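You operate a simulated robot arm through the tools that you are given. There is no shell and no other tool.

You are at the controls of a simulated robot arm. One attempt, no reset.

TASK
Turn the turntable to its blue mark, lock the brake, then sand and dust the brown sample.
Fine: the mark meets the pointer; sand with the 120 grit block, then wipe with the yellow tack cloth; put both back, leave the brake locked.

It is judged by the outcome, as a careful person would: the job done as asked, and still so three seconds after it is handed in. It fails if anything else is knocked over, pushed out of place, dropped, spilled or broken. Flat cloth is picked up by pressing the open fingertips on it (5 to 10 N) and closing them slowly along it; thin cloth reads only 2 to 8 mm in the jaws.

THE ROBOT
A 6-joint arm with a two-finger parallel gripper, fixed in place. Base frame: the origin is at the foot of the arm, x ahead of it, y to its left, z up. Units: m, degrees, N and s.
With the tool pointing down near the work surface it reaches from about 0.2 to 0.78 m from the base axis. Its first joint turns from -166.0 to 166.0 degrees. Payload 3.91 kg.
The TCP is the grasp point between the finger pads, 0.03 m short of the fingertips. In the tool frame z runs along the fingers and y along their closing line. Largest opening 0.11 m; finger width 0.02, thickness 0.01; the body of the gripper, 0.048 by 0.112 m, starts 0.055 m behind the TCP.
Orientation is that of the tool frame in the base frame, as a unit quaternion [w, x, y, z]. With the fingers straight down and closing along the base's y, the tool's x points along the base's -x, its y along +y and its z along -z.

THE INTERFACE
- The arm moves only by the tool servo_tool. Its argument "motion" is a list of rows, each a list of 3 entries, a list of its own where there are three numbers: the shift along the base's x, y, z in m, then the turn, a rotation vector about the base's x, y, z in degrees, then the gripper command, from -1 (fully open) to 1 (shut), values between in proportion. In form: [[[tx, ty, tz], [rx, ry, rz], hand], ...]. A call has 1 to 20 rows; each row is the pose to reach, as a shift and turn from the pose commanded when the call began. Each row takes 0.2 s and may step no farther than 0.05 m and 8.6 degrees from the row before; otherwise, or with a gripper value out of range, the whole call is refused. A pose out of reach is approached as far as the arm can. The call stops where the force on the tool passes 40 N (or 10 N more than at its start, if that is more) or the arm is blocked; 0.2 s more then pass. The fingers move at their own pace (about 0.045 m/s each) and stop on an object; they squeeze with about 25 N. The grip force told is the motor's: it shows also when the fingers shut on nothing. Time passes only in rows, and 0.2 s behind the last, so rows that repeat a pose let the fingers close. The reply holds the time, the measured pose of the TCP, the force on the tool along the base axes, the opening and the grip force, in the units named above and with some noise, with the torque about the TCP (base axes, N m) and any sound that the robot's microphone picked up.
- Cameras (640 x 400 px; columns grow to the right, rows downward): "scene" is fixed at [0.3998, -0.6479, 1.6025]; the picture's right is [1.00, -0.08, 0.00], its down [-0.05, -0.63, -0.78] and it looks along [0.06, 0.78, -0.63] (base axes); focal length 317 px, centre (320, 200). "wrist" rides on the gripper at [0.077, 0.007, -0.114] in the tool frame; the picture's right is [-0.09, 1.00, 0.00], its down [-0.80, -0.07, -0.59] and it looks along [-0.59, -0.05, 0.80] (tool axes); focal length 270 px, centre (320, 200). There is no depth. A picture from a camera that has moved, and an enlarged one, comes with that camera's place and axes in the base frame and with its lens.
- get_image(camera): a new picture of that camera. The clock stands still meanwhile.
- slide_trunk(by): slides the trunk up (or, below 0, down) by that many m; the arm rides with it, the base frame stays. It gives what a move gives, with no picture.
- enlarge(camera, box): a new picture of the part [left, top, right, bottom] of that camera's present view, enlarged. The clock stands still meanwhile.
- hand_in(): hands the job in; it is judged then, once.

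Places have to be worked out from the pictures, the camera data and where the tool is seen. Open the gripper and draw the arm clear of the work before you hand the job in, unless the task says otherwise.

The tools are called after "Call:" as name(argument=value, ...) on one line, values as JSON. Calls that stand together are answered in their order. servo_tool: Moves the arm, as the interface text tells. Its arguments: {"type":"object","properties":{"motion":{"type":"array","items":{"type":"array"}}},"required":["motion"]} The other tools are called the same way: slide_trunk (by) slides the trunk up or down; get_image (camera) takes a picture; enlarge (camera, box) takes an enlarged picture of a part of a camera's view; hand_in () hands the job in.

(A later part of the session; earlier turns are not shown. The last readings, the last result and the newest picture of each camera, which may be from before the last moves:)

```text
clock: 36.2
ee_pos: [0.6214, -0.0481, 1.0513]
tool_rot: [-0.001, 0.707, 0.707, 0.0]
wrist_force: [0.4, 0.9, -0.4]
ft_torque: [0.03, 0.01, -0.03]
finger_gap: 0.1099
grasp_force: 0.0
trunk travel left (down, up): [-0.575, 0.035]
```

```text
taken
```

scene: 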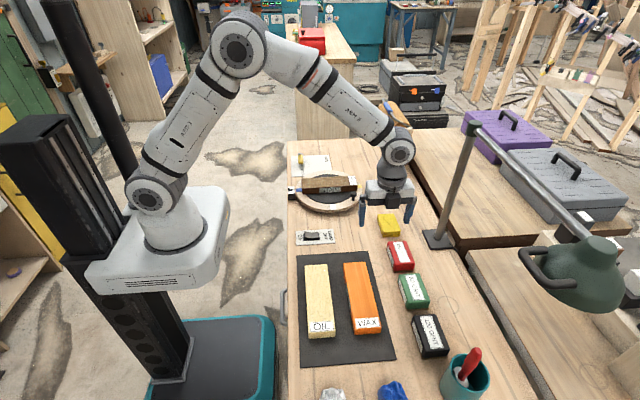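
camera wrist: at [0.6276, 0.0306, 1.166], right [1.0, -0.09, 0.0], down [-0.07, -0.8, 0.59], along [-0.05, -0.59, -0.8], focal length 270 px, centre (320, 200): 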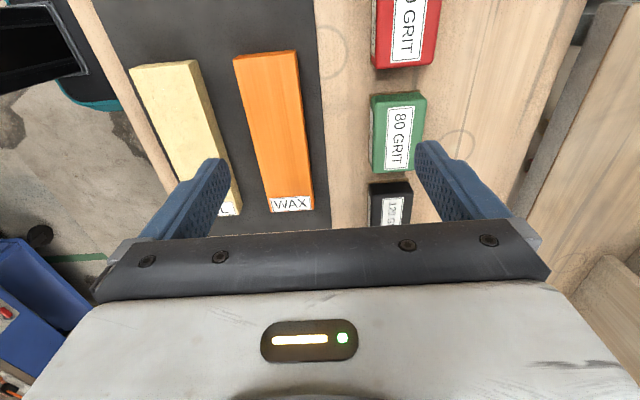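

I'll zoom in on the blocks in both views to measure the 120 grit block.

Call:
enlarge(camera="wrist", box=[330, 80, 490, 230])

Call:
enlarge(camera="scene", box=[400, 300, 496, 360])

Call:
enlarge(camera="scene", box=[360, 200, 440, 250])

```text
2.67 times, centred on (410, 155) of wrist
camera zoom: at [0.6276, 0.0306, 1.166], right [1.0, -0.09, 0.0], down [-0.07, -0.8, 0.59], along [-0.05, -0.59, -0.8], focal length 721 px, centre (80, 320)
```

zoom: 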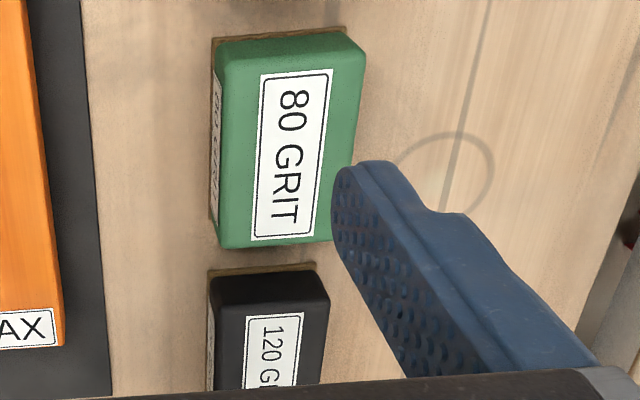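

```text
6.67 times, centred on (448, 330) of scene
camera zoom: at [0.3998, -0.6479, 1.6025], right [1.0, -0.08, 0.0], down [-0.05, -0.63, -0.78], along [0.06, 0.78, -0.63], focal length 2111 px, centre (-533, -667)
```

zoom: 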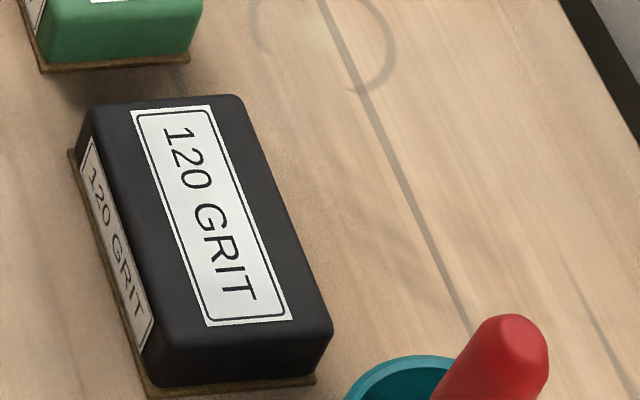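

```text
8.00 times, centred on (400, 225) of scene
camera zoom: at [0.3998, -0.6479, 1.6025], right [1.0, -0.08, 0.0], down [-0.05, -0.63, -0.78], along [0.06, 0.78, -0.63], focal length 2533 px, centre (-320, 0)
```

zoom: 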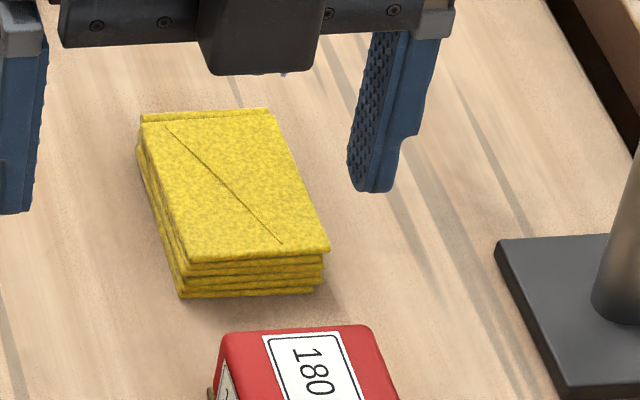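

The 120 grit block sits at about x 0.680–0.745 and y −0.306 to −0.211, with its top near z 0.83. The yellow pad is at about x 0.681–0.743 and y 0.114–0.207. I'll hover above the 120 grit block.

Call:
servo_tool(motion=[[[0.015, -0.035, -0.01], [0, 0, 0], -1], [[0.03, -0.07, -0.02], [0, 0, 0], -1], [[0.045, -0.105, -0.03], [0, 0, 0], -1], [[0.06, -0.14, -0.045], [0, 0, 0], -1], [[0.075, -0.175, -0.06], [0, 0, 0], -1], [[0.087, -0.2, -0.08], [0, 0, 0], -1], [[0.0916, -0.2104, -0.1], [0, 0, 0], -1], [[0.0916, -0.2104, -0.1], [0, 0, 0], -1]])

Call:
get_image(camera="wrist")

Call:
enlarge(camera="scene", box=[380, 240, 540, 360])

```text
clock: 38.0
ee_pos: [0.7132, -0.2574, 0.9532]
tool_rot: [-0.001, 0.707, 0.707, 0.0]
wrist_force: [0.4, 0.2, 0.3]
ft_torque: [0.01, -0.02, -0.01]
finger_gap: 0.1098
grasp_force: 0.0
trunk travel left (down, up): [-0.575, 0.035]
```

```text
taken
camera wrist: at [0.7197, -0.1794, 1.0673], right [1.0, -0.09, 0.0], down [-0.07, -0.8, 0.59], along [-0.05, -0.59, -0.8], focal length 270 px, centre (320, 200)
```

wrist: 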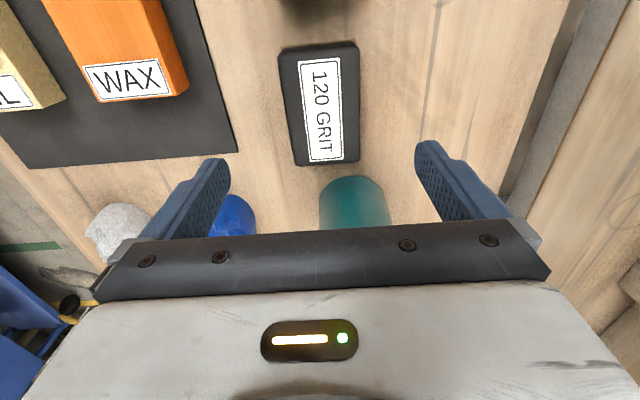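

```text
3.33 times, centred on (460, 300) of scene
camera zoom: at [0.3998, -0.6479, 1.6025], right [1.0, -0.08, 0.0], down [-0.05, -0.63, -0.78], along [0.06, 0.78, -0.63], focal length 1055 px, centre (-147, -133)
```

zoom: 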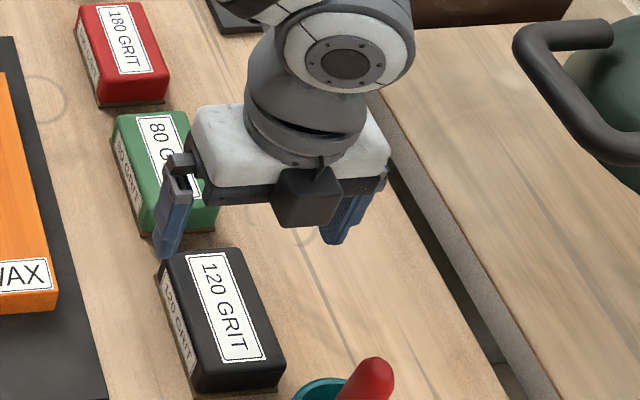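

The wrist view puts the block's centre at about (0.715, −0.258), aligned with the axes. I'll lower until the fingertips are about 8 mm above the bench on either side of it.

Call:
servo_tool(motion=[[[0.002, -0.0005, -0.03], [0, 0, 0], -1], [[0.002, -0.0005, -0.06], [0, 0, 0], -1], [[0.002, -0.0005, -0.085], [0, 0, 0], -1], [[0.002, -0.0005, -0.1], [0, 0, 0], -1], [[0.002, -0.0005, -0.11], [0, 0, 0], -1], [[0.002, -0.0005, -0.115], [0, 0, 0], -1], [[0.002, -0.0005, -0.115], [0, 0, 0], -1]])

Call:
get_image(camera="wrist")

Call:
enlarge(camera="scene", box=[390, 290, 486, 350])

```text
clock: 39.6
ee_pos: [0.715, -0.2591, 0.8388]
tool_rot: [0.0, 0.707, 0.708, -0.001]
wrist_force: [-0.4, -0.6, 0.4]
ft_torque: [-0.02, 0.01, 0.0]
finger_gap: 0.1098
grasp_force: 0.2
trunk travel left (down, up): [-0.575, 0.035]
```

```text
taken
camera wrist: at [0.7222, -0.1804, 0.9525], right [1.0, -0.09, 0.0], down [-0.07, -0.8, 0.59], along [-0.05, -0.59, -0.8], focal length 270 px, centre (320, 200)
```

wrist: 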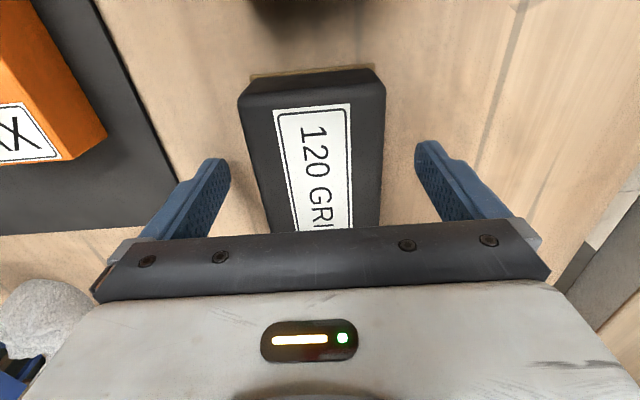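

```text
6.67 times, centred on (438, 320) of scene
camera zoom: at [0.3998, -0.6479, 1.6025], right [1.0, -0.08, 0.0], down [-0.05, -0.63, -0.78], along [0.06, 0.78, -0.63], focal length 2111 px, centre (-467, -600)
```

zoom: 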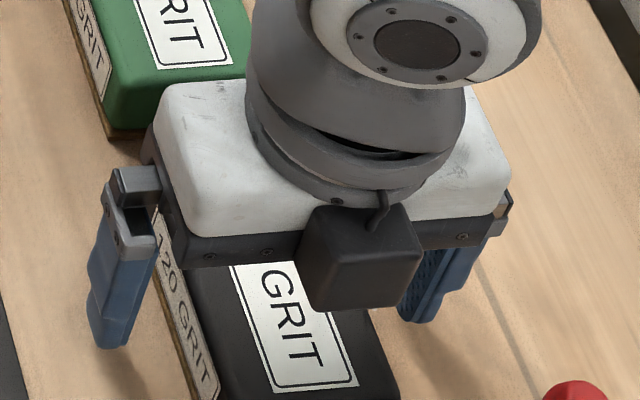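

The block is centred between the fingers. I'll close on it slowly.

Call:
servo_tool(motion=[[[0, 0, 0], [0, 0, 0], -0.7], [[0, 0, 0], [0, 0, 0], -0.4], [[0, 0, 0], [0, 0, 0], -0.2], [[0, 0, 0], [0, 0, 0], 0.0], [[0, 0, 0], [0, 0, 0], 0.3], [[0, 0, 0], [0, 0, 0], 1], [[0, 0, 0], [0, 0, 0], 1], [[0, 0, 0], [0, 0, 0], 1]])

Call:
get_image(camera="wrist")

```text
clock: 41.4
ee_pos: [0.7157, -0.2582, 0.8392]
tool_rot: [0.0, 0.707, 0.707, 0.0]
wrist_force: [-0.6, -0.2, -0.2]
ft_torque: [0.01, 0.03, 0.0]
finger_gap: 0.0649
grasp_force: 24.8
trunk travel left (down, up): [-0.575, 0.035]
```

```text
taken
camera wrist: at [0.7222, -0.1804, 0.9526], right [1.0, -0.09, 0.0], down [-0.07, -0.8, 0.59], along [-0.05, -0.59, -0.8], focal length 270 px, centre (320, 200)
```

wrist: 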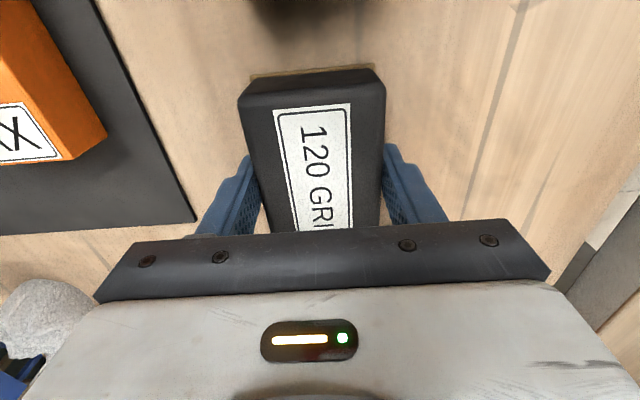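

The block is held (gap 65 mm, 25 N) and it didn't shift while I closed. I'll lift it straight up.

Call:
servo_tool(motion=[[[0, 0, 0.01], [0, 0, 0], 1], [[0, 0, 0.03], [0, 0, 0], 1], [[0, 0, 0.06], [0, 0, 0], 1], [[0, 0, 0.1], [0, 0, 0], 1], [[0, 0, 0.14], [0, 0, 0], 1], [[0, 0, 0.16], [0, 0, 0], 1], [[0, 0, 0.16], [0, 0, 0], 1]])

Call:
get_image(camera="wrist")

Call:
get_image(camera="scene")

```text
clock: 43.0
ee_pos: [0.7124, -0.2571, 0.9981]
tool_rot: [0.001, 0.707, 0.707, 0.0]
wrist_force: [-0.7, 0.0, 0.0]
ft_torque: [0.01, -0.01, 0.0]
finger_gap: 0.0
grasp_force: 24.7
trunk travel left (down, up): [-0.575, 0.035]
```

```text
taken
camera wrist: at [0.7211, -0.179, 1.1132], right [1.0, -0.09, 0.0], down [-0.07, -0.8, 0.59], along [-0.05, -0.59, -0.8], focal length 270 px, centre (320, 200)
```

wrist: 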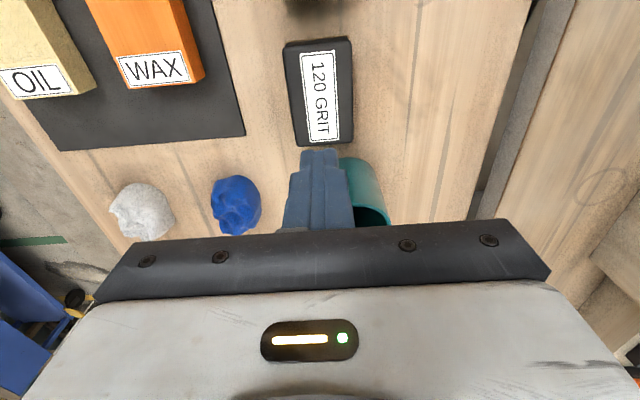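

```text
taken
```

scene: 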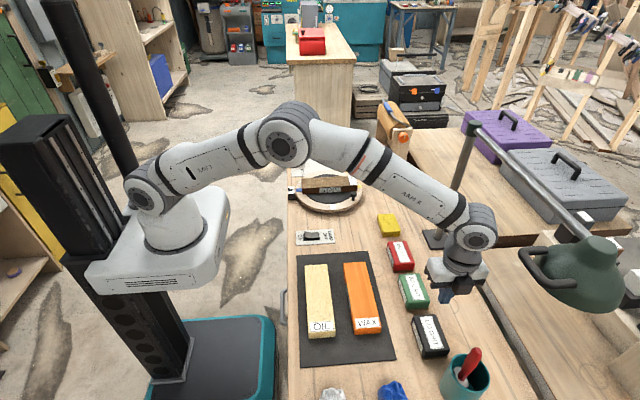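

The fingers closed to 0: the grip slipped off the top of the block, which stayed in exactly its original place. I need a deeper grasp, so I'll reopen above it and go lower, with the tips just off the bench.

Call:
servo_tool(motion=[[[0, 0, 0], [0, 0, 0], -0.3], [[0, 0, 0], [0, 0, 0], -1], [[0, 0, 0], [0, 0, 0], -1], [[0, 0, 0], [0, 0, 0], -1], [[0, 0, 0], [0, 0, 0], -1], [[0.001, 0, -0.04], [0, 0, 0], -1], [[0.001, 0, -0.08], [0, 0, 0], -1], [[0.001, 0, -0.12], [0, 0, 0], -1], [[0.001, 0, -0.145], [0, 0, 0], -1], [[0.001, 0, -0.158], [0, 0, 0], -1], [[0.001, 0, -0.163], [0, 0, 0], -1], [[0.001, 0, -0.165], [0, 0, 0], -1], [[0.001, 0, -0.165], [0, 0, 0], -1]])

Call:
enlarge(camera="scene", box=[390, 300, 454, 340])

Call:
get_image(camera="wrist")

```text
clock: 45.8
ee_pos: [0.716, -0.2586, 0.8332]
tool_rot: [0.0, 0.707, 0.707, 0.0]
wrist_force: [0.3, -0.7, 0.2]
ft_torque: [0.0, -0.01, 0.01]
finger_gap: 0.1102
grasp_force: 0.0
trunk travel left (down, up): [-0.575, 0.035]
```

```text
10.00 times, centred on (422, 320) of scene
camera zoom: at [0.3998, -0.6479, 1.6025], right [1.0, -0.08, 0.0], down [-0.05, -0.63, -0.78], along [0.06, 0.78, -0.63], focal length 3166 px, centre (-700, -1000)
```

zoom: 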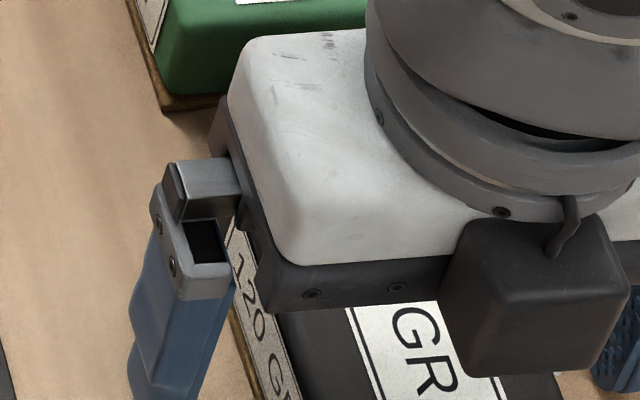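

```text
taken
camera wrist: at [0.7229, -0.1798, 0.9471], right [1.0, -0.09, 0.0], down [-0.07, -0.8, 0.59], along [-0.05, -0.59, -0.8], focal length 270 px, centre (320, 200)
```

wrist: 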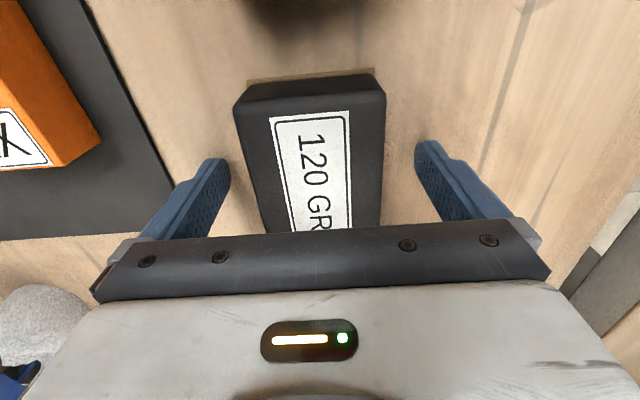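

There's no bench contact yet at TCP z 0.833. I'll feel downward in 1 mm steps to find the bench.

Call:
servo_tool(motion=[[[0, 0, -0.001], [0, 0, 0], -1], [[0, 0, -0.002], [0, 0, 0], -1], [[0, 0, -0.003], [0, 0, 0], -1], [[0, 0, -0.003], [0, 0, 0], -1]])

```text
clock: 46.8
ee_pos: [0.7156, -0.2589, 0.8296]
tool_rot: [0.0, 0.707, 0.707, -0.001]
wrist_force: [0.5, -0.2, -0.2]
ft_torque: [-0.02, -0.02, 0.03]
finger_gap: 0.11
grasp_force: 0.1
trunk travel left (down, up): [-0.575, 0.035]
```

Still no contact with the tips at about 0.80, so I'll continue a few more millimetres.

Call:
servo_tool(motion=[[[0, 0, -0.001], [0, 0, 0], -1], [[0, 0, -0.002], [0, 0, 0], -1], [[0, 0, -0.003], [0, 0, 0], -1], [[0, 0, -0.003], [0, 0, 0], -1]])

```text
clock: 47.8
ee_pos: [0.7154, -0.2584, 0.8307]
tool_rot: [0.002, 0.707, 0.707, 0.0]
wrist_force: [2.9, -0.4, 15.8]
ft_torque: [0.08, 0.89, -0.02]
finger_gap: 0.1092
grasp_force: 0.1
trunk travel left (down, up): [-0.575, 0.035]
```

Bench contact is confirmed at TCP z≈0.830. I'll raise to about 2 mm off the bench, then close on the block and hold.

Call:
servo_tool(motion=[[[0, 0, 0.003], [0, 0, 0], -1], [[0, 0, 0.0047], [0, 0, 0], -1], [[0, 0, 0.0047], [0, 0, 0], -0.7], [[0, 0, 0.0047], [0, 0, 0], -0.4], [[0, 0, 0.0047], [0, 0, 0], -0.2], [[0, 0, 0.0047], [0, 0, 0], 0], [[0, 0, 0.0047], [0, 0, 0], 0.5], [[0, 0, 0.0047], [0, 0, 0], 1], [[0, 0, 0.0047], [0, 0, 0], 1], [[0, 0, 0.0047], [0, 0, 0], 1], [[0, 0, 0.0047], [0, 0, 0], 1]])

Call:
enlarge(camera="scene", box=[390, 300, 454, 340])

Call:
get_image(camera="wrist")

```text
clock: 50.2
ee_pos: [0.7159, -0.2591, 0.8322]
tool_rot: [0.0, 0.707, 0.707, 0.001]
wrist_force: [-0.4, 0.6, -0.3]
ft_torque: [-0.02, -0.01, 0.0]
finger_gap: 0.0648
grasp_force: 25.0
trunk travel left (down, up): [-0.575, 0.035]
```

```text
10.00 times, centred on (422, 320) of scene
camera zoom: at [0.3998, -0.6479, 1.6025], right [1.0, -0.08, 0.0], down [-0.05, -0.63, -0.78], along [0.06, 0.78, -0.63], focal length 3166 px, centre (-700, -1000)
```

zoom: 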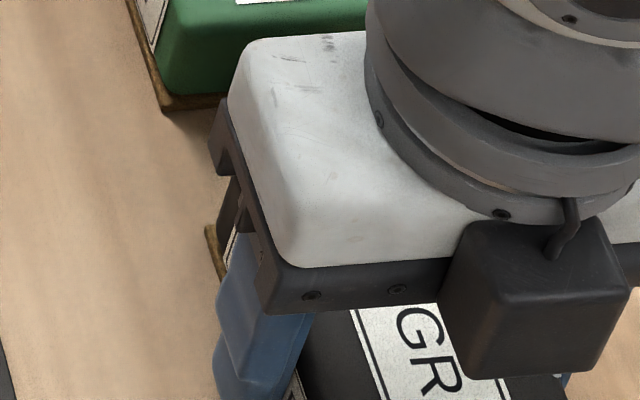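

```text
taken
camera wrist: at [0.723, -0.18, 0.9464], right [1.0, -0.09, 0.0], down [-0.07, -0.8, 0.59], along [-0.05, -0.59, -0.8], focal length 270 px, centre (320, 200)
```

wrist: 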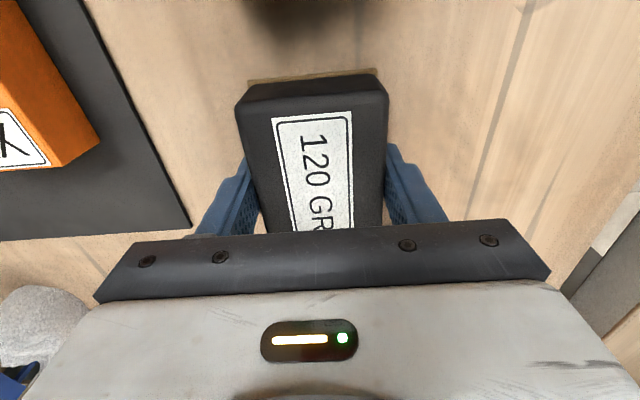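

It's gripped lower now. I'll lift slowly by 6 mm and check whether it comes along.

Call:
servo_tool(motion=[[[0, 0, 0.001], [0, 0, 0], 1], [[0, 0, 0.002], [0, 0, 0], 1], [[0, 0, 0.004], [0, 0, 0], 1], [[0, 0, 0.006], [0, 0, 0], 1]])

Call:
get_image(camera="wrist")

```text
clock: 51.2
ee_pos: [0.7152, -0.2579, 0.8386]
tool_rot: [0.0, 0.707, 0.708, -0.001]
wrist_force: [0.1, 0.4, -1.5]
ft_torque: [0.03, -0.02, -0.01]
finger_gap: 0.0647
grasp_force: 25.0
trunk travel left (down, up): [-0.575, 0.035]
```

```text
taken
camera wrist: at [0.7226, -0.1794, 0.9524], right [1.0, -0.09, 0.0], down [-0.07, -0.8, 0.59], along [-0.05, -0.59, -0.8], focal length 270 px, centre (320, 200)
```

wrist: 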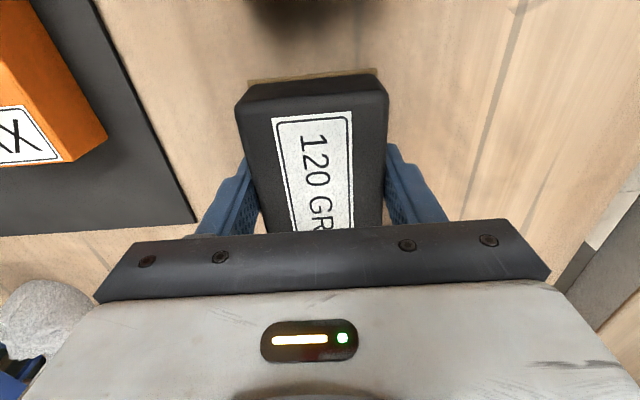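

The block stays fixed in the wrist view and adds about 1.5 N of weight, so it's lifted. I'll continue up, slowly at first.

Call:
servo_tool(motion=[[[0, 0, 0.005], [0, 0, 0], 1], [[0, 0, 0.012], [0, 0, 0], 1], [[0, 0, 0.022], [0, 0, 0], 1], [[0, 0, 0.037], [0, 0, 0], 1], [[0, 0, 0.057], [0, 0, 0], 1], [[0, 0, 0.08], [0, 0, 0], 1], [[0, 0, 0.105], [0, 0, 0], 1], [[0, 0, 0.13], [0, 0, 0], 1], [[0, 0, 0.15], [0, 0, 0], 1], [[0, 0, 0.16], [0, 0, 0], 1]])

Call:
get_image(camera="wrist")

```text
clock: 53.4
ee_pos: [0.7147, -0.2586, 0.9975]
tool_rot: [0.0, 0.707, 0.707, 0.0]
wrist_force: [-0.2, 0.3, -1.0]
ft_torque: [0.0, -0.01, 0.01]
finger_gap: 0.0646
grasp_force: 24.9
trunk travel left (down, up): [-0.575, 0.035]
```

```text
taken
camera wrist: at [0.722, -0.1807, 1.1119], right [1.0, -0.09, 0.0], down [-0.07, -0.8, 0.59], along [-0.05, -0.59, -0.8], focal length 270 px, centre (320, 200)
```

wrist: 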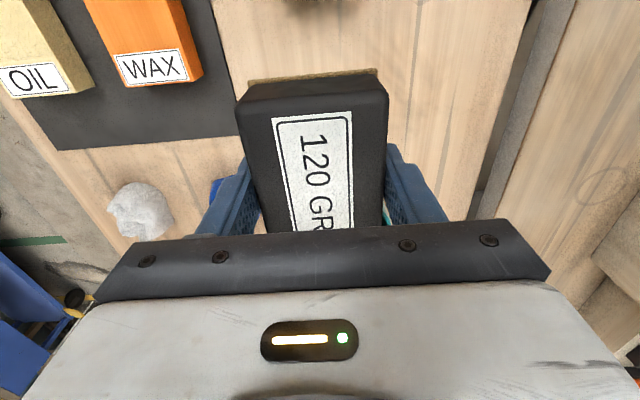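

The block is securely held, with its underside about 32 mm below the TCP. I'll carry it over to the sample at about (0.50, 0.379), staying high.

Call:
servo_tool(motion=[[[-0.008, 0.025, 0], [0, 0, 0], 1], [[-0.022, 0.065, 0], [0, 0, 0], 1], [[-0.037, 0.11, 0], [0, 0, 0], 1], [[-0.052, 0.155, 0], [0, 0, 0], 1], [[-0.067, 0.2, 0], [0, 0, 0], 1], [[-0.082, 0.245, 0], [0, 0, 0], 1], [[-0.098, 0.29, 0], [0, 0, 0], 1], [[-0.113, 0.335, 0], [0, 0, 0], 1], [[-0.128, 0.38, 0], [0, 0, 0], 1], [[-0.143, 0.425, 0], [0, 0, 0], 1], [[-0.158, 0.47, 0], [0, 0, 0], 1], [[-0.173, 0.515, 0], [0, 0, 0], 1], [[-0.189, 0.56, 0], [0, 0, 0], 1], [[-0.203, 0.603, 0], [0, 0, 0], 1], [[-0.212, 0.63, 0], [0, 0, 0], 1], [[-0.215, 0.638, -0.01], [0, 0, 0], 1], [[-0.215, 0.638, -0.03], [0, 0, 0], 1], [[-0.215, 0.638, -0.04], [0, 0, 0], 1], [[-0.215, 0.638, -0.04], [0, 0, 0], 1]])

Call:
get_image(camera="wrist")

Call:
enlarge(camera="scene", box=[270, 130, 398, 210])

```text
clock: 57.4
ee_pos: [0.5014, 0.3788, 0.9595]
tool_rot: [0.0, 0.707, 0.707, 0.0]
wrist_force: [-0.7, 0.1, -1.9]
ft_torque: [-0.03, 0.02, 0.0]
finger_gap: 0.0646
grasp_force: 25.5
trunk travel left (down, up): [-0.575, 0.035]
```

```text
taken
camera wrist: at [0.5086, 0.4579, 1.0735], right [1.0, -0.09, 0.0], down [-0.07, -0.8, 0.59], along [-0.05, -0.59, -0.8], focal length 270 px, centre (320, 200)
```

wrist: 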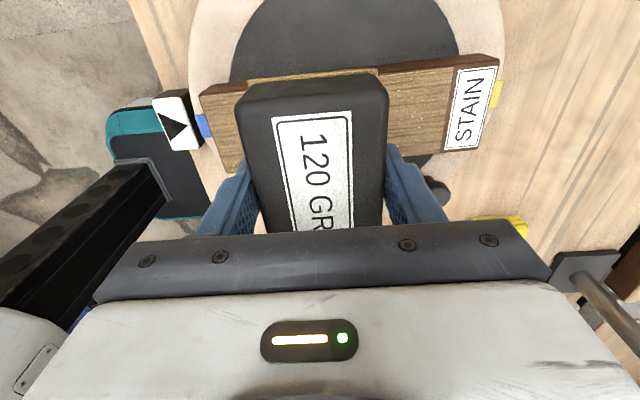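

```text
5.00 times, centred on (334, 170) of scene
camera zoom: at [0.3998, -0.6479, 1.6025], right [1.0, -0.08, 0.0], down [-0.05, -0.63, -0.78], along [0.06, 0.78, -0.63], focal length 1583 px, centre (250, 350)
```

zoom: 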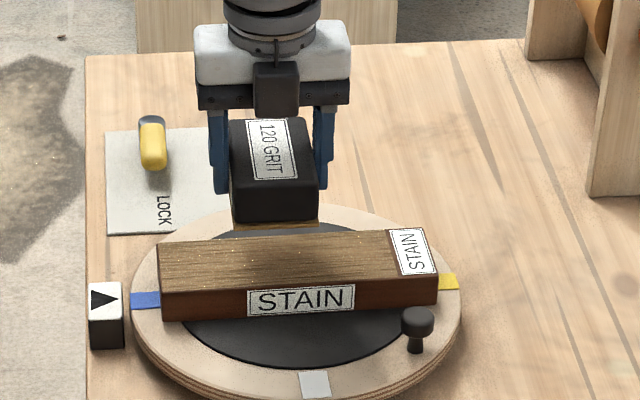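

Everything lines up. The sample top spans x 0.413–0.634 and y 0.342–0.412, with the label starting at x≈0.602. I'll lower to just above the surface, then feel for contact.

Call:
servo_tool(motion=[[[0, -0.001, -0.02], [0, 0, 0], 1], [[0, -0.001, -0.038], [0, 0, 0], 1], [[0, -0.001, -0.05], [0, 0, 0], 1], [[0, -0.001, -0.057], [0, 0, 0], 1], [[0, -0.001, -0.06], [0, 0, 0], 1], [[0, -0.001, -0.062], [0, 0, 0], 1], [[0, -0.001, -0.062], [0, 0, 0], 1]])

Call:
enlarge(camera="scene", box=[290, 150, 370, 200])

```text
clock: 59.0
ee_pos: [0.4999, 0.3769, 0.8975]
tool_rot: [0.0, 0.707, 0.707, 0.0]
wrist_force: [-2.2, 0.7, 4.6]
ft_torque: [-0.05, 0.2, 0.0]
finger_gap: 0.0646
grasp_force: 24.8
trunk travel left (down, up): [-0.575, 0.035]
```

```text
8.00 times, centred on (330, 175) of scene
camera zoom: at [0.3998, -0.6479, 1.6025], right [1.0, -0.08, 0.0], down [-0.05, -0.63, -0.78], along [0.06, 0.78, -0.63], focal length 2533 px, centre (240, 400)
```

zoom: 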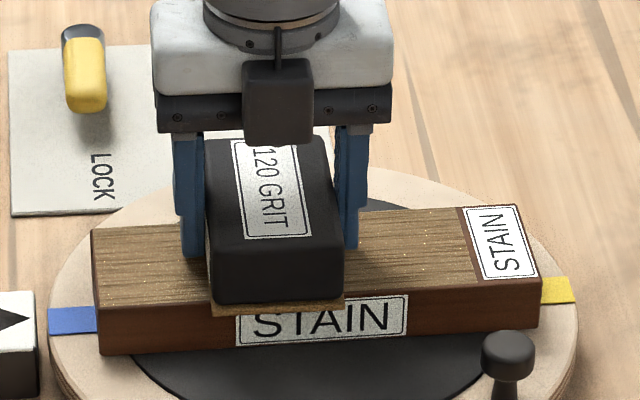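

Contact is made, with a net press of about 6 N. I'll press a touch more and make the first slow stroke toward the pointer end, checking the forces.

Call:
servo_tool(motion=[[[0, 0, -0.0004], [0, 0, 0], 1], [[-0.008, 0, -0.0004], [0, 0, 0], 1], [[-0.018, 0, -0.0004], [0, 0, 0], 1], [[-0.028, 0, -0.0004], [0, 0, 0], 1], [[-0.038, 0, -0.0004], [0, 0, 0], 1], [[-0.046, 0, -0.0004], [0, 0, 0], 1], [[-0.054, 0, -0.0004], [0, 0, 0], 1]])

Call:
enlarge(camera="scene", box=[290, 150, 370, 200])

```text
clock: 60.6
ee_pos: [0.4472, 0.3782, 0.8973]
tool_rot: [0.0, 0.707, 0.708, 0.001]
wrist_force: [12.3, 2.2, 24.9]
ft_torque: [-0.29, -0.15, 0.14]
finger_gap: 0.0648
grasp_force: 25.1
trunk travel left (down, up): [-0.575, 0.035]
```

```text
8.00 times, centred on (330, 175) of scene
camera zoom: at [0.3998, -0.6479, 1.6025], right [1.0, -0.08, 0.0], down [-0.05, -0.63, -0.78], along [0.06, 0.78, -0.63], focal length 2533 px, centre (240, 400)
```

zoom: 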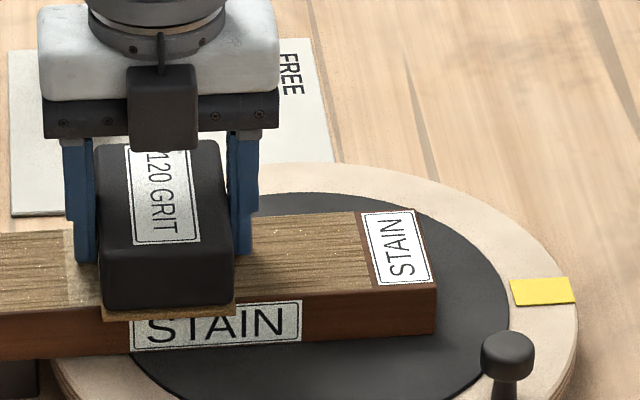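

The press rose to about 26 N and the sample slid along with the block instead of being sanded. I'll lift off gently and look before doing anything else.

Call:
servo_tool(motion=[[[0, 0, 0.001], [0, 0, 0], 1], [[0, 0, 0.003], [0, 0, 0], 1], [[0, 0, 0.01], [0, 0, 0], 1], [[0, 0, 0.03], [0, 0, 0], 1], [[0, 0, 0.06], [0, 0, 0], 1], [[0, 0, 0.06], [0, 0, 0], 1]])

Call:
get_image(camera="wrist")

Call:
enlarge(camera="scene", box=[270, 140, 382, 210])

```text
clock: 62.0
ee_pos: [0.4458, 0.3768, 0.9549]
tool_rot: [-0.002, 0.707, 0.708, -0.001]
wrist_force: [0.4, -0.3, -1.1]
ft_torque: [0.0, 0.0, -0.02]
finger_gap: 0.0647
grasp_force: 25.1
trunk travel left (down, up): [-0.575, 0.035]
```

```text
taken
camera wrist: at [0.4532, 0.4554, 1.069], right [1.0, -0.09, 0.0], down [-0.07, -0.8, 0.6], along [-0.05, -0.59, -0.8], focal length 270 px, centre (320, 200)
```

wrist: 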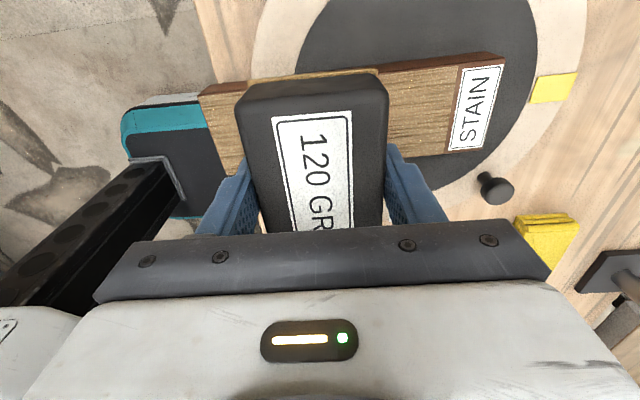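

```text
5.71 times, centred on (326, 175) of scene
camera zoom: at [0.3998, -0.6479, 1.6025], right [1.0, -0.08, 0.0], down [-0.05, -0.63, -0.78], along [0.06, 0.78, -0.63], focal length 1809 px, centre (286, 343)
```

zoom: 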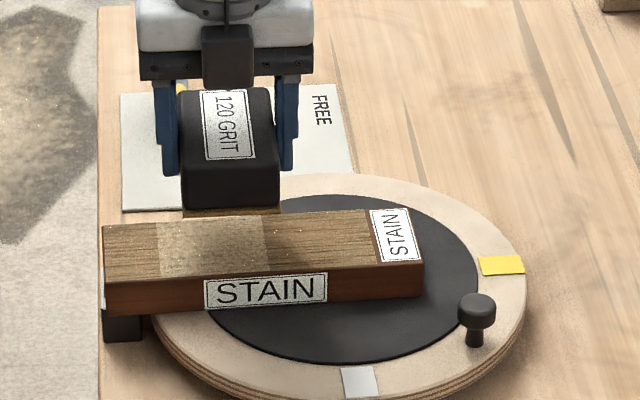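

The sample slid about 55 mm toward −x, and a light sanded patch is visible, so too much pressure made it stick to the block. I'll push the sample back by its end face with the outside of the finger, then sand much more lightly. First I'll move to its −x end, above the pointer.

Call:
servo_tool(motion=[[[-0.03, 0, 0.01], [0, 0, 0], 1], [[-0.07, 0, 0.01], [0, 0, 0], 1], [[-0.11, 0, 0.01], [0, 0, 0], 1], [[-0.14, 0, 0.005], [0, 0, 0], 1], [[-0.15, 0, -0.01], [0, 0, 0], 1], [[-0.15, 0, -0.035], [0, 0, 0], 1], [[-0.15, 0, -0.06], [0, 0, 0], 1], [[-0.15, 0, -0.075], [0, 0, 0], 1], [[-0.15, 0, -0.081], [0, 0, 0], 1], [[-0.15, 0, -0.081], [0, 0, 0], 1]])

Call:
get_image(camera="wrist")

Call:
enlarge(camera="scene", box=[254, 145, 366, 215])

```text
clock: 64.2
ee_pos: [0.2967, 0.3802, 0.8749]
tool_rot: [0.001, 0.707, 0.707, 0.0]
wrist_force: [1.2, 0.5, -1.6]
ft_torque: [0.01, 0.0, 0.01]
finger_gap: 0.0648
grasp_force: 24.8
trunk travel left (down, up): [-0.575, 0.035]
```

```text
taken
camera wrist: at [0.3043, 0.4584, 0.9893], right [1.0, -0.09, 0.0], down [-0.07, -0.8, 0.59], along [-0.05, -0.59, -0.8], focal length 270 px, centre (320, 200)
```

wrist: 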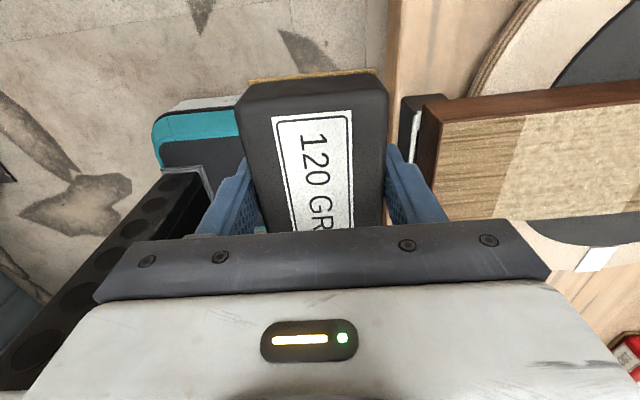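

```text
5.71 times, centred on (310, 180) of scene
camera zoom: at [0.3998, -0.6479, 1.6025], right [1.0, -0.08, 0.0], down [-0.05, -0.63, -0.78], along [0.06, 0.78, -0.63], focal length 1809 px, centre (377, 314)
```

zoom: 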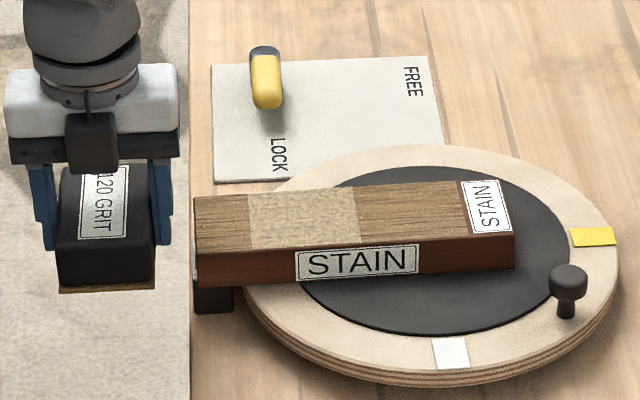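

The sample lies level with its end at x≈0.361, and the finger face is about 22 mm short of it. I'll push it slowly in +x by about 55 mm, back to its original spot.

Call:
servo_tool(motion=[[[0.008, 0.0, 0], [0, 0, 0], 1], [[0.016, 0.0, 0], [0, 0, 0], 1], [[0.022, 0.0, 0], [0, 0, 0], 1], [[0.028, 0.0, 0], [0, 0, 0], 1], [[0.034, 0.0, 0], [0, 0, 0], 1], [[0.04, 0.0, 0], [0, 0, 0], 1], [[0.047, 0.0, 0], [0, 0, 0], 1], [[0.054, 0.0, 0], [0, 0, 0], 1], [[0.06, 0.0, 0], [0, 0, 0], 1], [[0.065, 0.0, 0], [0, 0, 0], 1], [[0.07, 0.0, 0], [0, 0, 0], 1], [[0.07, 0.0, 0], [0, 0, 0], 1]])

Call:
enlarge(camera="scene", box=[270, 140, 382, 210])

Call:
get_image(camera="wrist")

```text
clock: 66.8
ee_pos: [0.3654, 0.3775, 0.8741]
tool_rot: [0.0, 0.708, 0.706, 0.0]
wrist_force: [-1.1, -0.2, -1.9]
ft_torque: [-0.01, 0.06, -0.03]
finger_gap: 0.0649
grasp_force: 25.1
trunk travel left (down, up): [-0.575, 0.035]
```

```text
5.71 times, centred on (326, 175) of scene
camera zoom: at [0.3998, -0.6479, 1.6025], right [1.0, -0.08, 0.0], down [-0.05, -0.63, -0.78], along [0.06, 0.78, -0.63], focal length 1809 px, centre (286, 343)
```

zoom: 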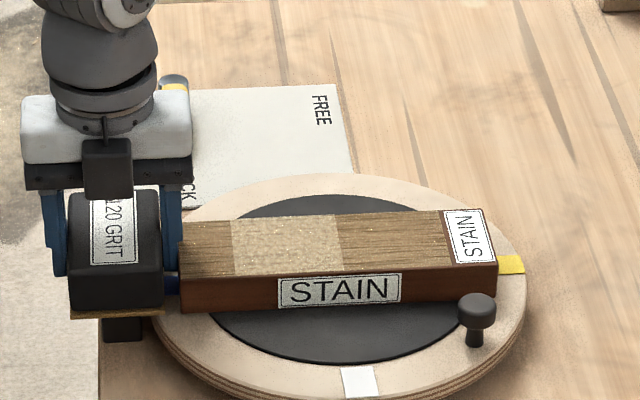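

```text
taken
camera wrist: at [0.3737, 0.4568, 0.9887], right [1.0, -0.09, 0.0], down [-0.07, -0.8, 0.59], along [-0.05, -0.59, -0.8], focal length 270 px, centre (320, 200)
```

wrist: 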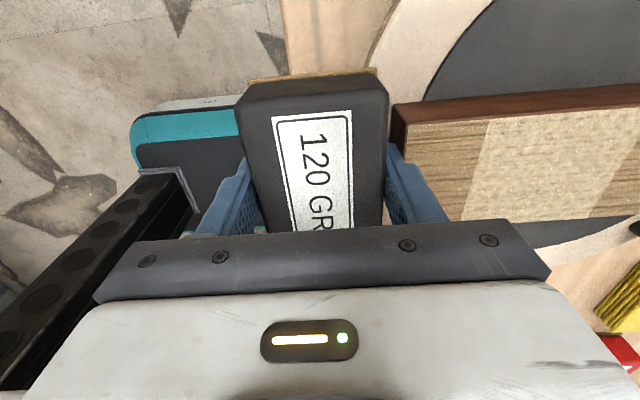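

The sample follows cleanly at about 1 N. I'll compare it with the original high-zoom view to set the last few millimetres.

Call:
enlarge(camera="scene", box=[282, 177, 322, 202])

Call:
enlarge(camera="scene", box=[270, 140, 366, 200])

```text
16.00 times, centred on (302, 190) of scene
camera zoom: at [0.3998, -0.6479, 1.6025], right [1.0, -0.08, 0.0], down [-0.05, -0.63, -0.78], along [0.06, 0.78, -0.63], focal length 5066 px, centre (608, 368)
```

zoom: 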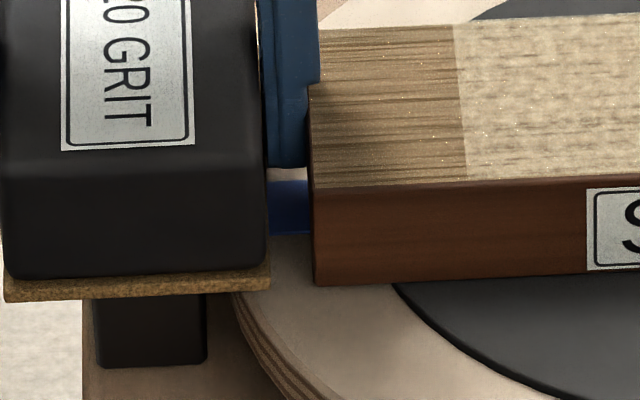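

```text
6.67 times, centred on (318, 170) of scene
camera zoom: at [0.3998, -0.6479, 1.6025], right [1.0, -0.08, 0.0], down [-0.05, -0.63, -0.78], along [0.06, 0.78, -0.63], focal length 2111 px, centre (333, 400)
```

zoom: 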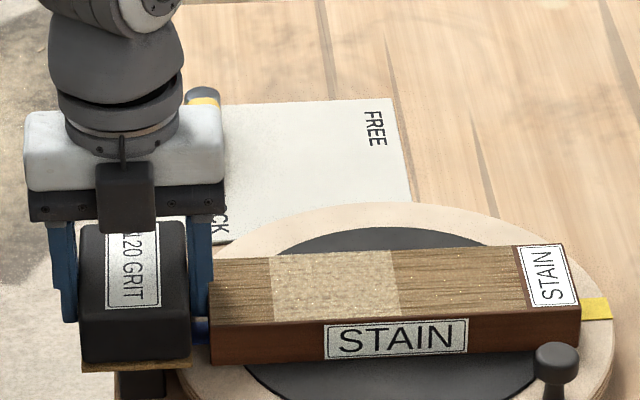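

The sample is about 4 mm short in x, with a 3–4 mm drift in y that I'll accept. I'll push 4 mm more, back off and rise.

Call:
servo_tool(motion=[[[0.002, 0.0, 0], [0, 0, 0], 1], [[0.004, 0.0, 0], [0, 0, 0], 1], [[0.004, 0.0, 0], [0, 0, 0], 1], [[0.0, 0.0, 0], [0, 0, 0], 1], [[-0.01, 0.0, 0.0], [0, 0, 0], 1], [[-0.01, 0.0, 0.03], [0, 0, 0], 1], [[0.0, 0.0, 0.07], [0, 0, 0], 1], [[0.03, -0.001, 0.08], [0, 0, 0], 1], [[0.07, -0.002, 0.08], [0, 0, 0], 1], [[0.11, -0.002, 0.07], [0, 0, 0], 1], [[0.124, -0.002, 0.05], [0, 0, 0], 1], [[0.124, -0.002, 0.03], [0, 0, 0], 1], [[0.124, -0.002, 0.03], [0, 0, 0], 1]])

Call:
get_image(camera="wrist")

Call:
enlarge(camera="scene", box=[270, 140, 366, 200])

```text
clock: 69.6
ee_pos: [0.49, 0.3772, 0.9031]
tool_rot: [-0.001, 0.707, 0.707, 0.001]
wrist_force: [0.5, 0.2, -1.2]
ft_torque: [0.0, -0.04, -0.02]
finger_gap: 0.0645
grasp_force: 24.8
trunk travel left (down, up): [-0.575, 0.035]
```

```text
taken
camera wrist: at [0.4978, 0.455, 1.0176], right [1.0, -0.09, 0.0], down [-0.07, -0.8, 0.59], along [-0.05, -0.59, -0.8], focal length 270 px, centre (320, 200)
```

wrist: 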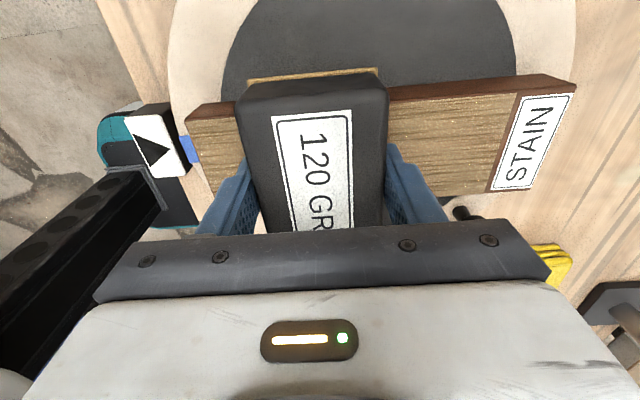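

```text
6.67 times, centred on (318, 170) of scene
camera zoom: at [0.3998, -0.6479, 1.6025], right [1.0, -0.08, 0.0], down [-0.05, -0.63, -0.78], along [0.06, 0.78, -0.63], focal length 2111 px, centre (333, 400)
```

zoom: 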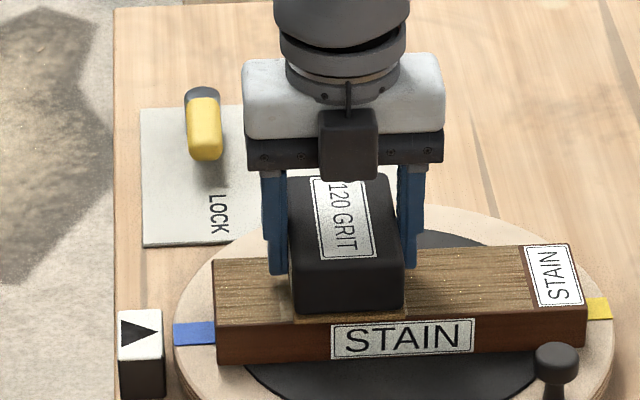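

The sample is back in place. Now I'll approach very lightly, aiming for about 3–4 N, and read the force.

Call:
servo_tool(motion=[[[0, 0, -0.004], [0, 0, 0], 1], [[0, 0, -0.007], [0, 0, 0], 1], [[0, 0, -0.0078], [0, 0, 0], 1], [[0, 0, -0.0078], [0, 0, 0], 1]])

```text
clock: 70.6
ee_pos: [0.4916, 0.375, 0.8958]
tool_rot: [0.0, 0.707, 0.707, 0.0]
wrist_force: [2.5, -1.7, 5.1]
ft_torque: [0.06, 0.12, 0.01]
finger_gap: 0.0646
grasp_force: 25.3
trunk travel left (down, up): [-0.575, 0.035]
```

Net press is about 6 N. I'll ease up by 0.3 mm and make a short +x stroke to test whether the sample stays put.

Call:
servo_tool(motion=[[[0.002, 0, 0.0003], [0, 0, 0], 1], [[0.008, 0, 0.0003], [0, 0, 0], 1], [[0.016, 0, 0.0003], [0, 0, 0], 1], [[0.024, 0, 0.0003], [0, 0, 0], 1]])

Call:
enlarge(camera="scene", box=[270, 140, 366, 200])

```text
clock: 71.6
ee_pos: [0.5147, 0.3757, 0.8969]
tool_rot: [0.0, 0.708, 0.707, 0.0]
wrist_force: [-1.3, 0.8, 0.4]
ft_torque: [0.09, 0.04, -0.01]
finger_gap: 0.0646
grasp_force: 24.9
trunk travel left (down, up): [-0.575, 0.035]
```

```text
6.67 times, centred on (318, 170) of scene
camera zoom: at [0.3998, -0.6479, 1.6025], right [1.0, -0.08, 0.0], down [-0.05, -0.63, -0.78], along [0.06, 0.78, -0.63], focal length 2111 px, centre (333, 400)
```

zoom: 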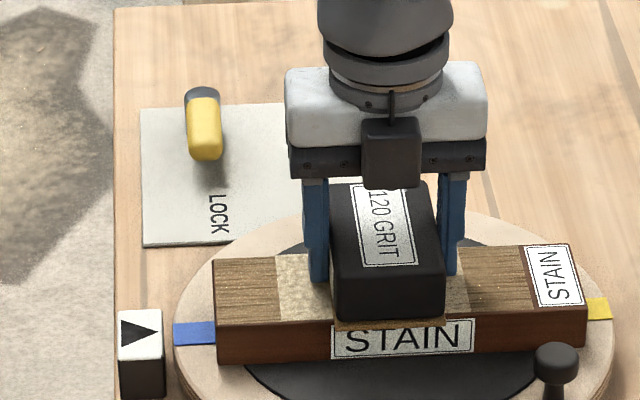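

The sample stayed put and the sanded area grew to the right, so a light 2–4 N press works. I'll continue +x, lowering by 0.2 mm because the force dropped a little.

Call:
servo_tool(motion=[[[0.003, 0, -0.0002], [0, 0, 0], 1], [[0.01, 0, -0.0003], [0, 0, 0], 1], [[0.018, 0, -0.0003], [0, 0, 0], 1], [[0.026, 0, -0.0003], [0, 0, 0], 1], [[0.034, 0, -0.0003], [0, 0, 0], 1]])

Call:
enlarge(camera="scene", box=[270, 140, 366, 200])

```text
clock: 72.8
ee_pos: [0.5477, 0.3757, 0.8964]
tool_rot: [0.0, 0.707, 0.707, 0.001]
wrist_force: [-2.1, -0.3, 1.3]
ft_torque: [0.05, 0.0, 0.0]
finger_gap: 0.0648
grasp_force: 24.7
trunk travel left (down, up): [-0.575, 0.035]
```

```text
6.67 times, centred on (318, 170) of scene
camera zoom: at [0.3998, -0.6479, 1.6025], right [1.0, -0.08, 0.0], down [-0.05, -0.63, -0.78], along [0.06, 0.78, -0.63], focal length 2111 px, centre (333, 400)
```

zoom: 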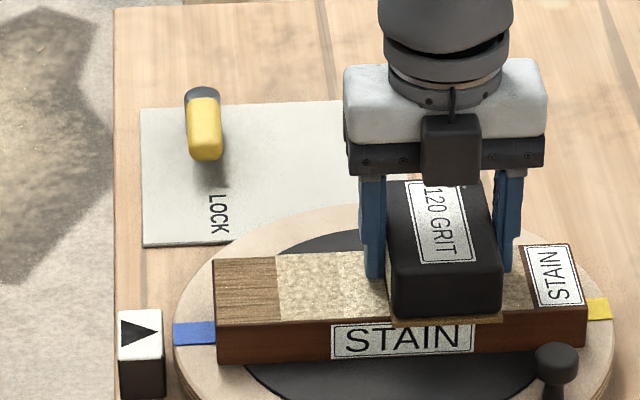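

The sample is steady and the sanded area now reaches the label. I'll carry the stroke a bit further toward the +x end with the same light press.

Call:
servo_tool(motion=[[[0.008, 0, -0.0001], [0, 0, 0], 1], [[0.016, 0, -0.0001], [0, 0, 0], 1], [[0.024, 0, -0.0001], [0, 0, 0], 1], [[0.032, 0, -0.0001], [0, 0, 0], 1], [[0.037, 0, -0.0001], [0, 0, 0], 1]])

Call:
enlarge(camera="scene", box=[270, 140, 366, 200])

```text
clock: 74.0
ee_pos: [0.5857, 0.3761, 0.8976]
tool_rot: [0.0, 0.707, 0.707, 0.0]
wrist_force: [-1.7, 0.2, 1.4]
ft_torque: [0.06, 0.01, 0.03]
finger_gap: 0.0651
grasp_force: 24.9
trunk travel left (down, up): [-0.575, 0.035]
```

```text
6.67 times, centred on (318, 170) of scene
camera zoom: at [0.3998, -0.6479, 1.6025], right [1.0, -0.08, 0.0], down [-0.05, -0.63, -0.78], along [0.06, 0.78, -0.63], focal length 2111 px, centre (333, 400)
```

zoom: 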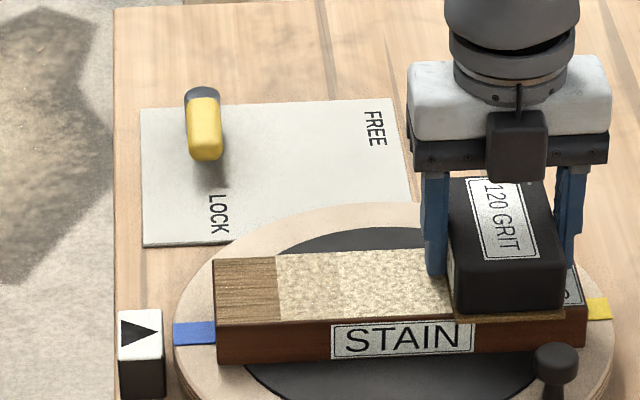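

There's no sample movement, and the sanded area lightens further with each pass. For the −x return stroke, which earlier self-energised, I'll raise slightly and go in short segments, monitoring the force.

Call:
servo_tool(motion=[[[-0.003, 0, 0.0002], [0, 0, 0], 1], [[-0.01, 0, 0.0002], [0, 0, 0], 1], [[-0.018, 0, 0.0002], [0, 0, 0], 1], [[-0.026, 0, 0.0002], [0, 0, 0], 1]])

Call:
enlarge(camera="scene", box=[270, 140, 366, 200])

```text
clock: 75.0
ee_pos: [0.5576, 0.3746, 0.8972]
tool_rot: [0.0, 0.708, 0.707, 0.001]
wrist_force: [1.6, 0.0, 4.9]
ft_torque: [0.09, -0.05, 0.02]
finger_gap: 0.0649
grasp_force: 24.9
trunk travel left (down, up): [-0.575, 0.035]
```

```text
6.67 times, centred on (318, 170) of scene
camera zoom: at [0.3998, -0.6479, 1.6025], right [1.0, -0.08, 0.0], down [-0.05, -0.63, -0.78], along [0.06, 0.78, -0.63], focal length 2111 px, centre (333, 400)
```

zoom: 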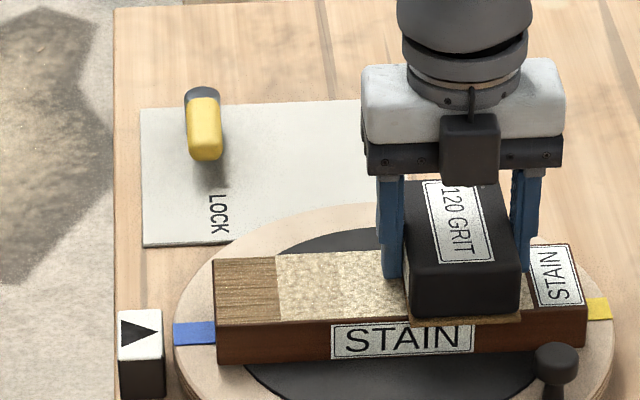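

The sample is still steady at about 6 N net. I'll raise another 0.2 mm and continue −x.

Call:
servo_tool(motion=[[[-0.004, 0, 0.0003], [0, 0, 0], 1], [[-0.012, 0, 0.0003], [0, 0, 0], 1], [[-0.02, 0, 0.0003], [0, 0, 0], 1], [[-0.028, 0, 0.0003], [0, 0, 0], 1], [[-0.036, 0, 0.0003], [0, 0, 0], 1]])

Call:
enlarge(camera="scene", box=[270, 140, 366, 200])

```text
clock: 76.2
ee_pos: [0.5228, 0.3765, 0.8962]
tool_rot: [-0.001, 0.707, 0.707, -0.001]
wrist_force: [1.1, -0.7, 4.4]
ft_torque: [0.14, -0.2, -0.04]
finger_gap: 0.0646
grasp_force: 24.9
trunk travel left (down, up): [-0.575, 0.035]
```

```text
6.67 times, centred on (318, 170) of scene
camera zoom: at [0.3998, -0.6479, 1.6025], right [1.0, -0.08, 0.0], down [-0.05, -0.63, -0.78], along [0.06, 0.78, -0.63], focal length 2111 px, centre (333, 400)
```

zoom: 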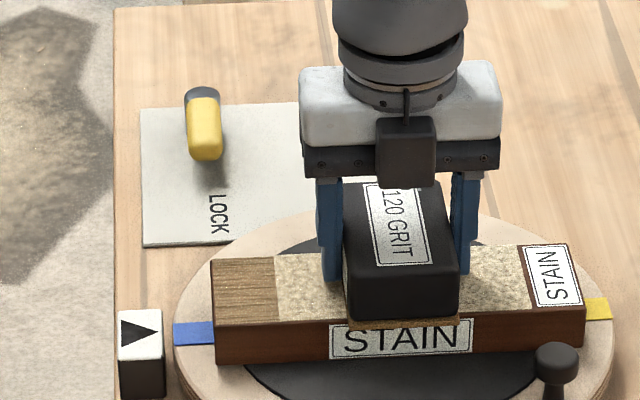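

The sample crept only about 1 mm. I'll ease another 0.2 mm up and continue toward the −x end.

Call:
servo_tool(motion=[[[-0.004, 0, 0.0003], [0, 0, 0], 1], [[-0.012, 0, 0.0003], [0, 0, 0], 1], [[-0.02, 0, 0.0003], [0, 0, 0], 1], [[-0.028, 0, 0.0003], [0, 0, 0], 1], [[-0.036, 0, 0.0003], [0, 0, 0], 1]])

Call:
enlarge(camera="scene", box=[270, 140, 366, 200])

```text
clock: 77.4
ee_pos: [0.4872, 0.3753, 0.8977]
tool_rot: [0.0, 0.707, 0.707, 0.0]
wrist_force: [-0.5, 0.5, -2.2]
ft_torque: [-0.02, -0.05, 0.02]
finger_gap: 0.0647
grasp_force: 24.9
trunk travel left (down, up): [-0.575, 0.035]
```

```text
6.67 times, centred on (318, 170) of scene
camera zoom: at [0.3998, -0.6479, 1.6025], right [1.0, -0.08, 0.0], down [-0.05, -0.63, -0.78], along [0.06, 0.78, -0.63], focal length 2111 px, centre (333, 400)
```

zoom: 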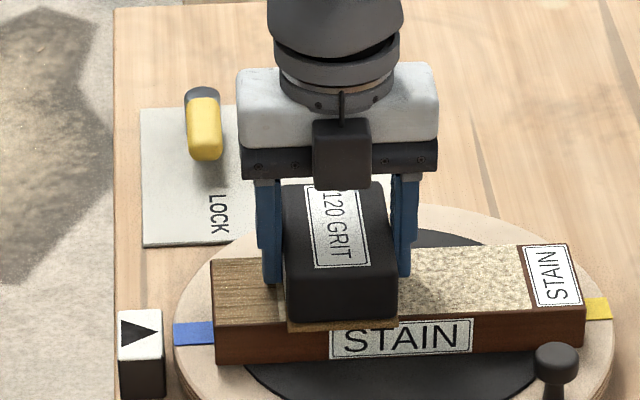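

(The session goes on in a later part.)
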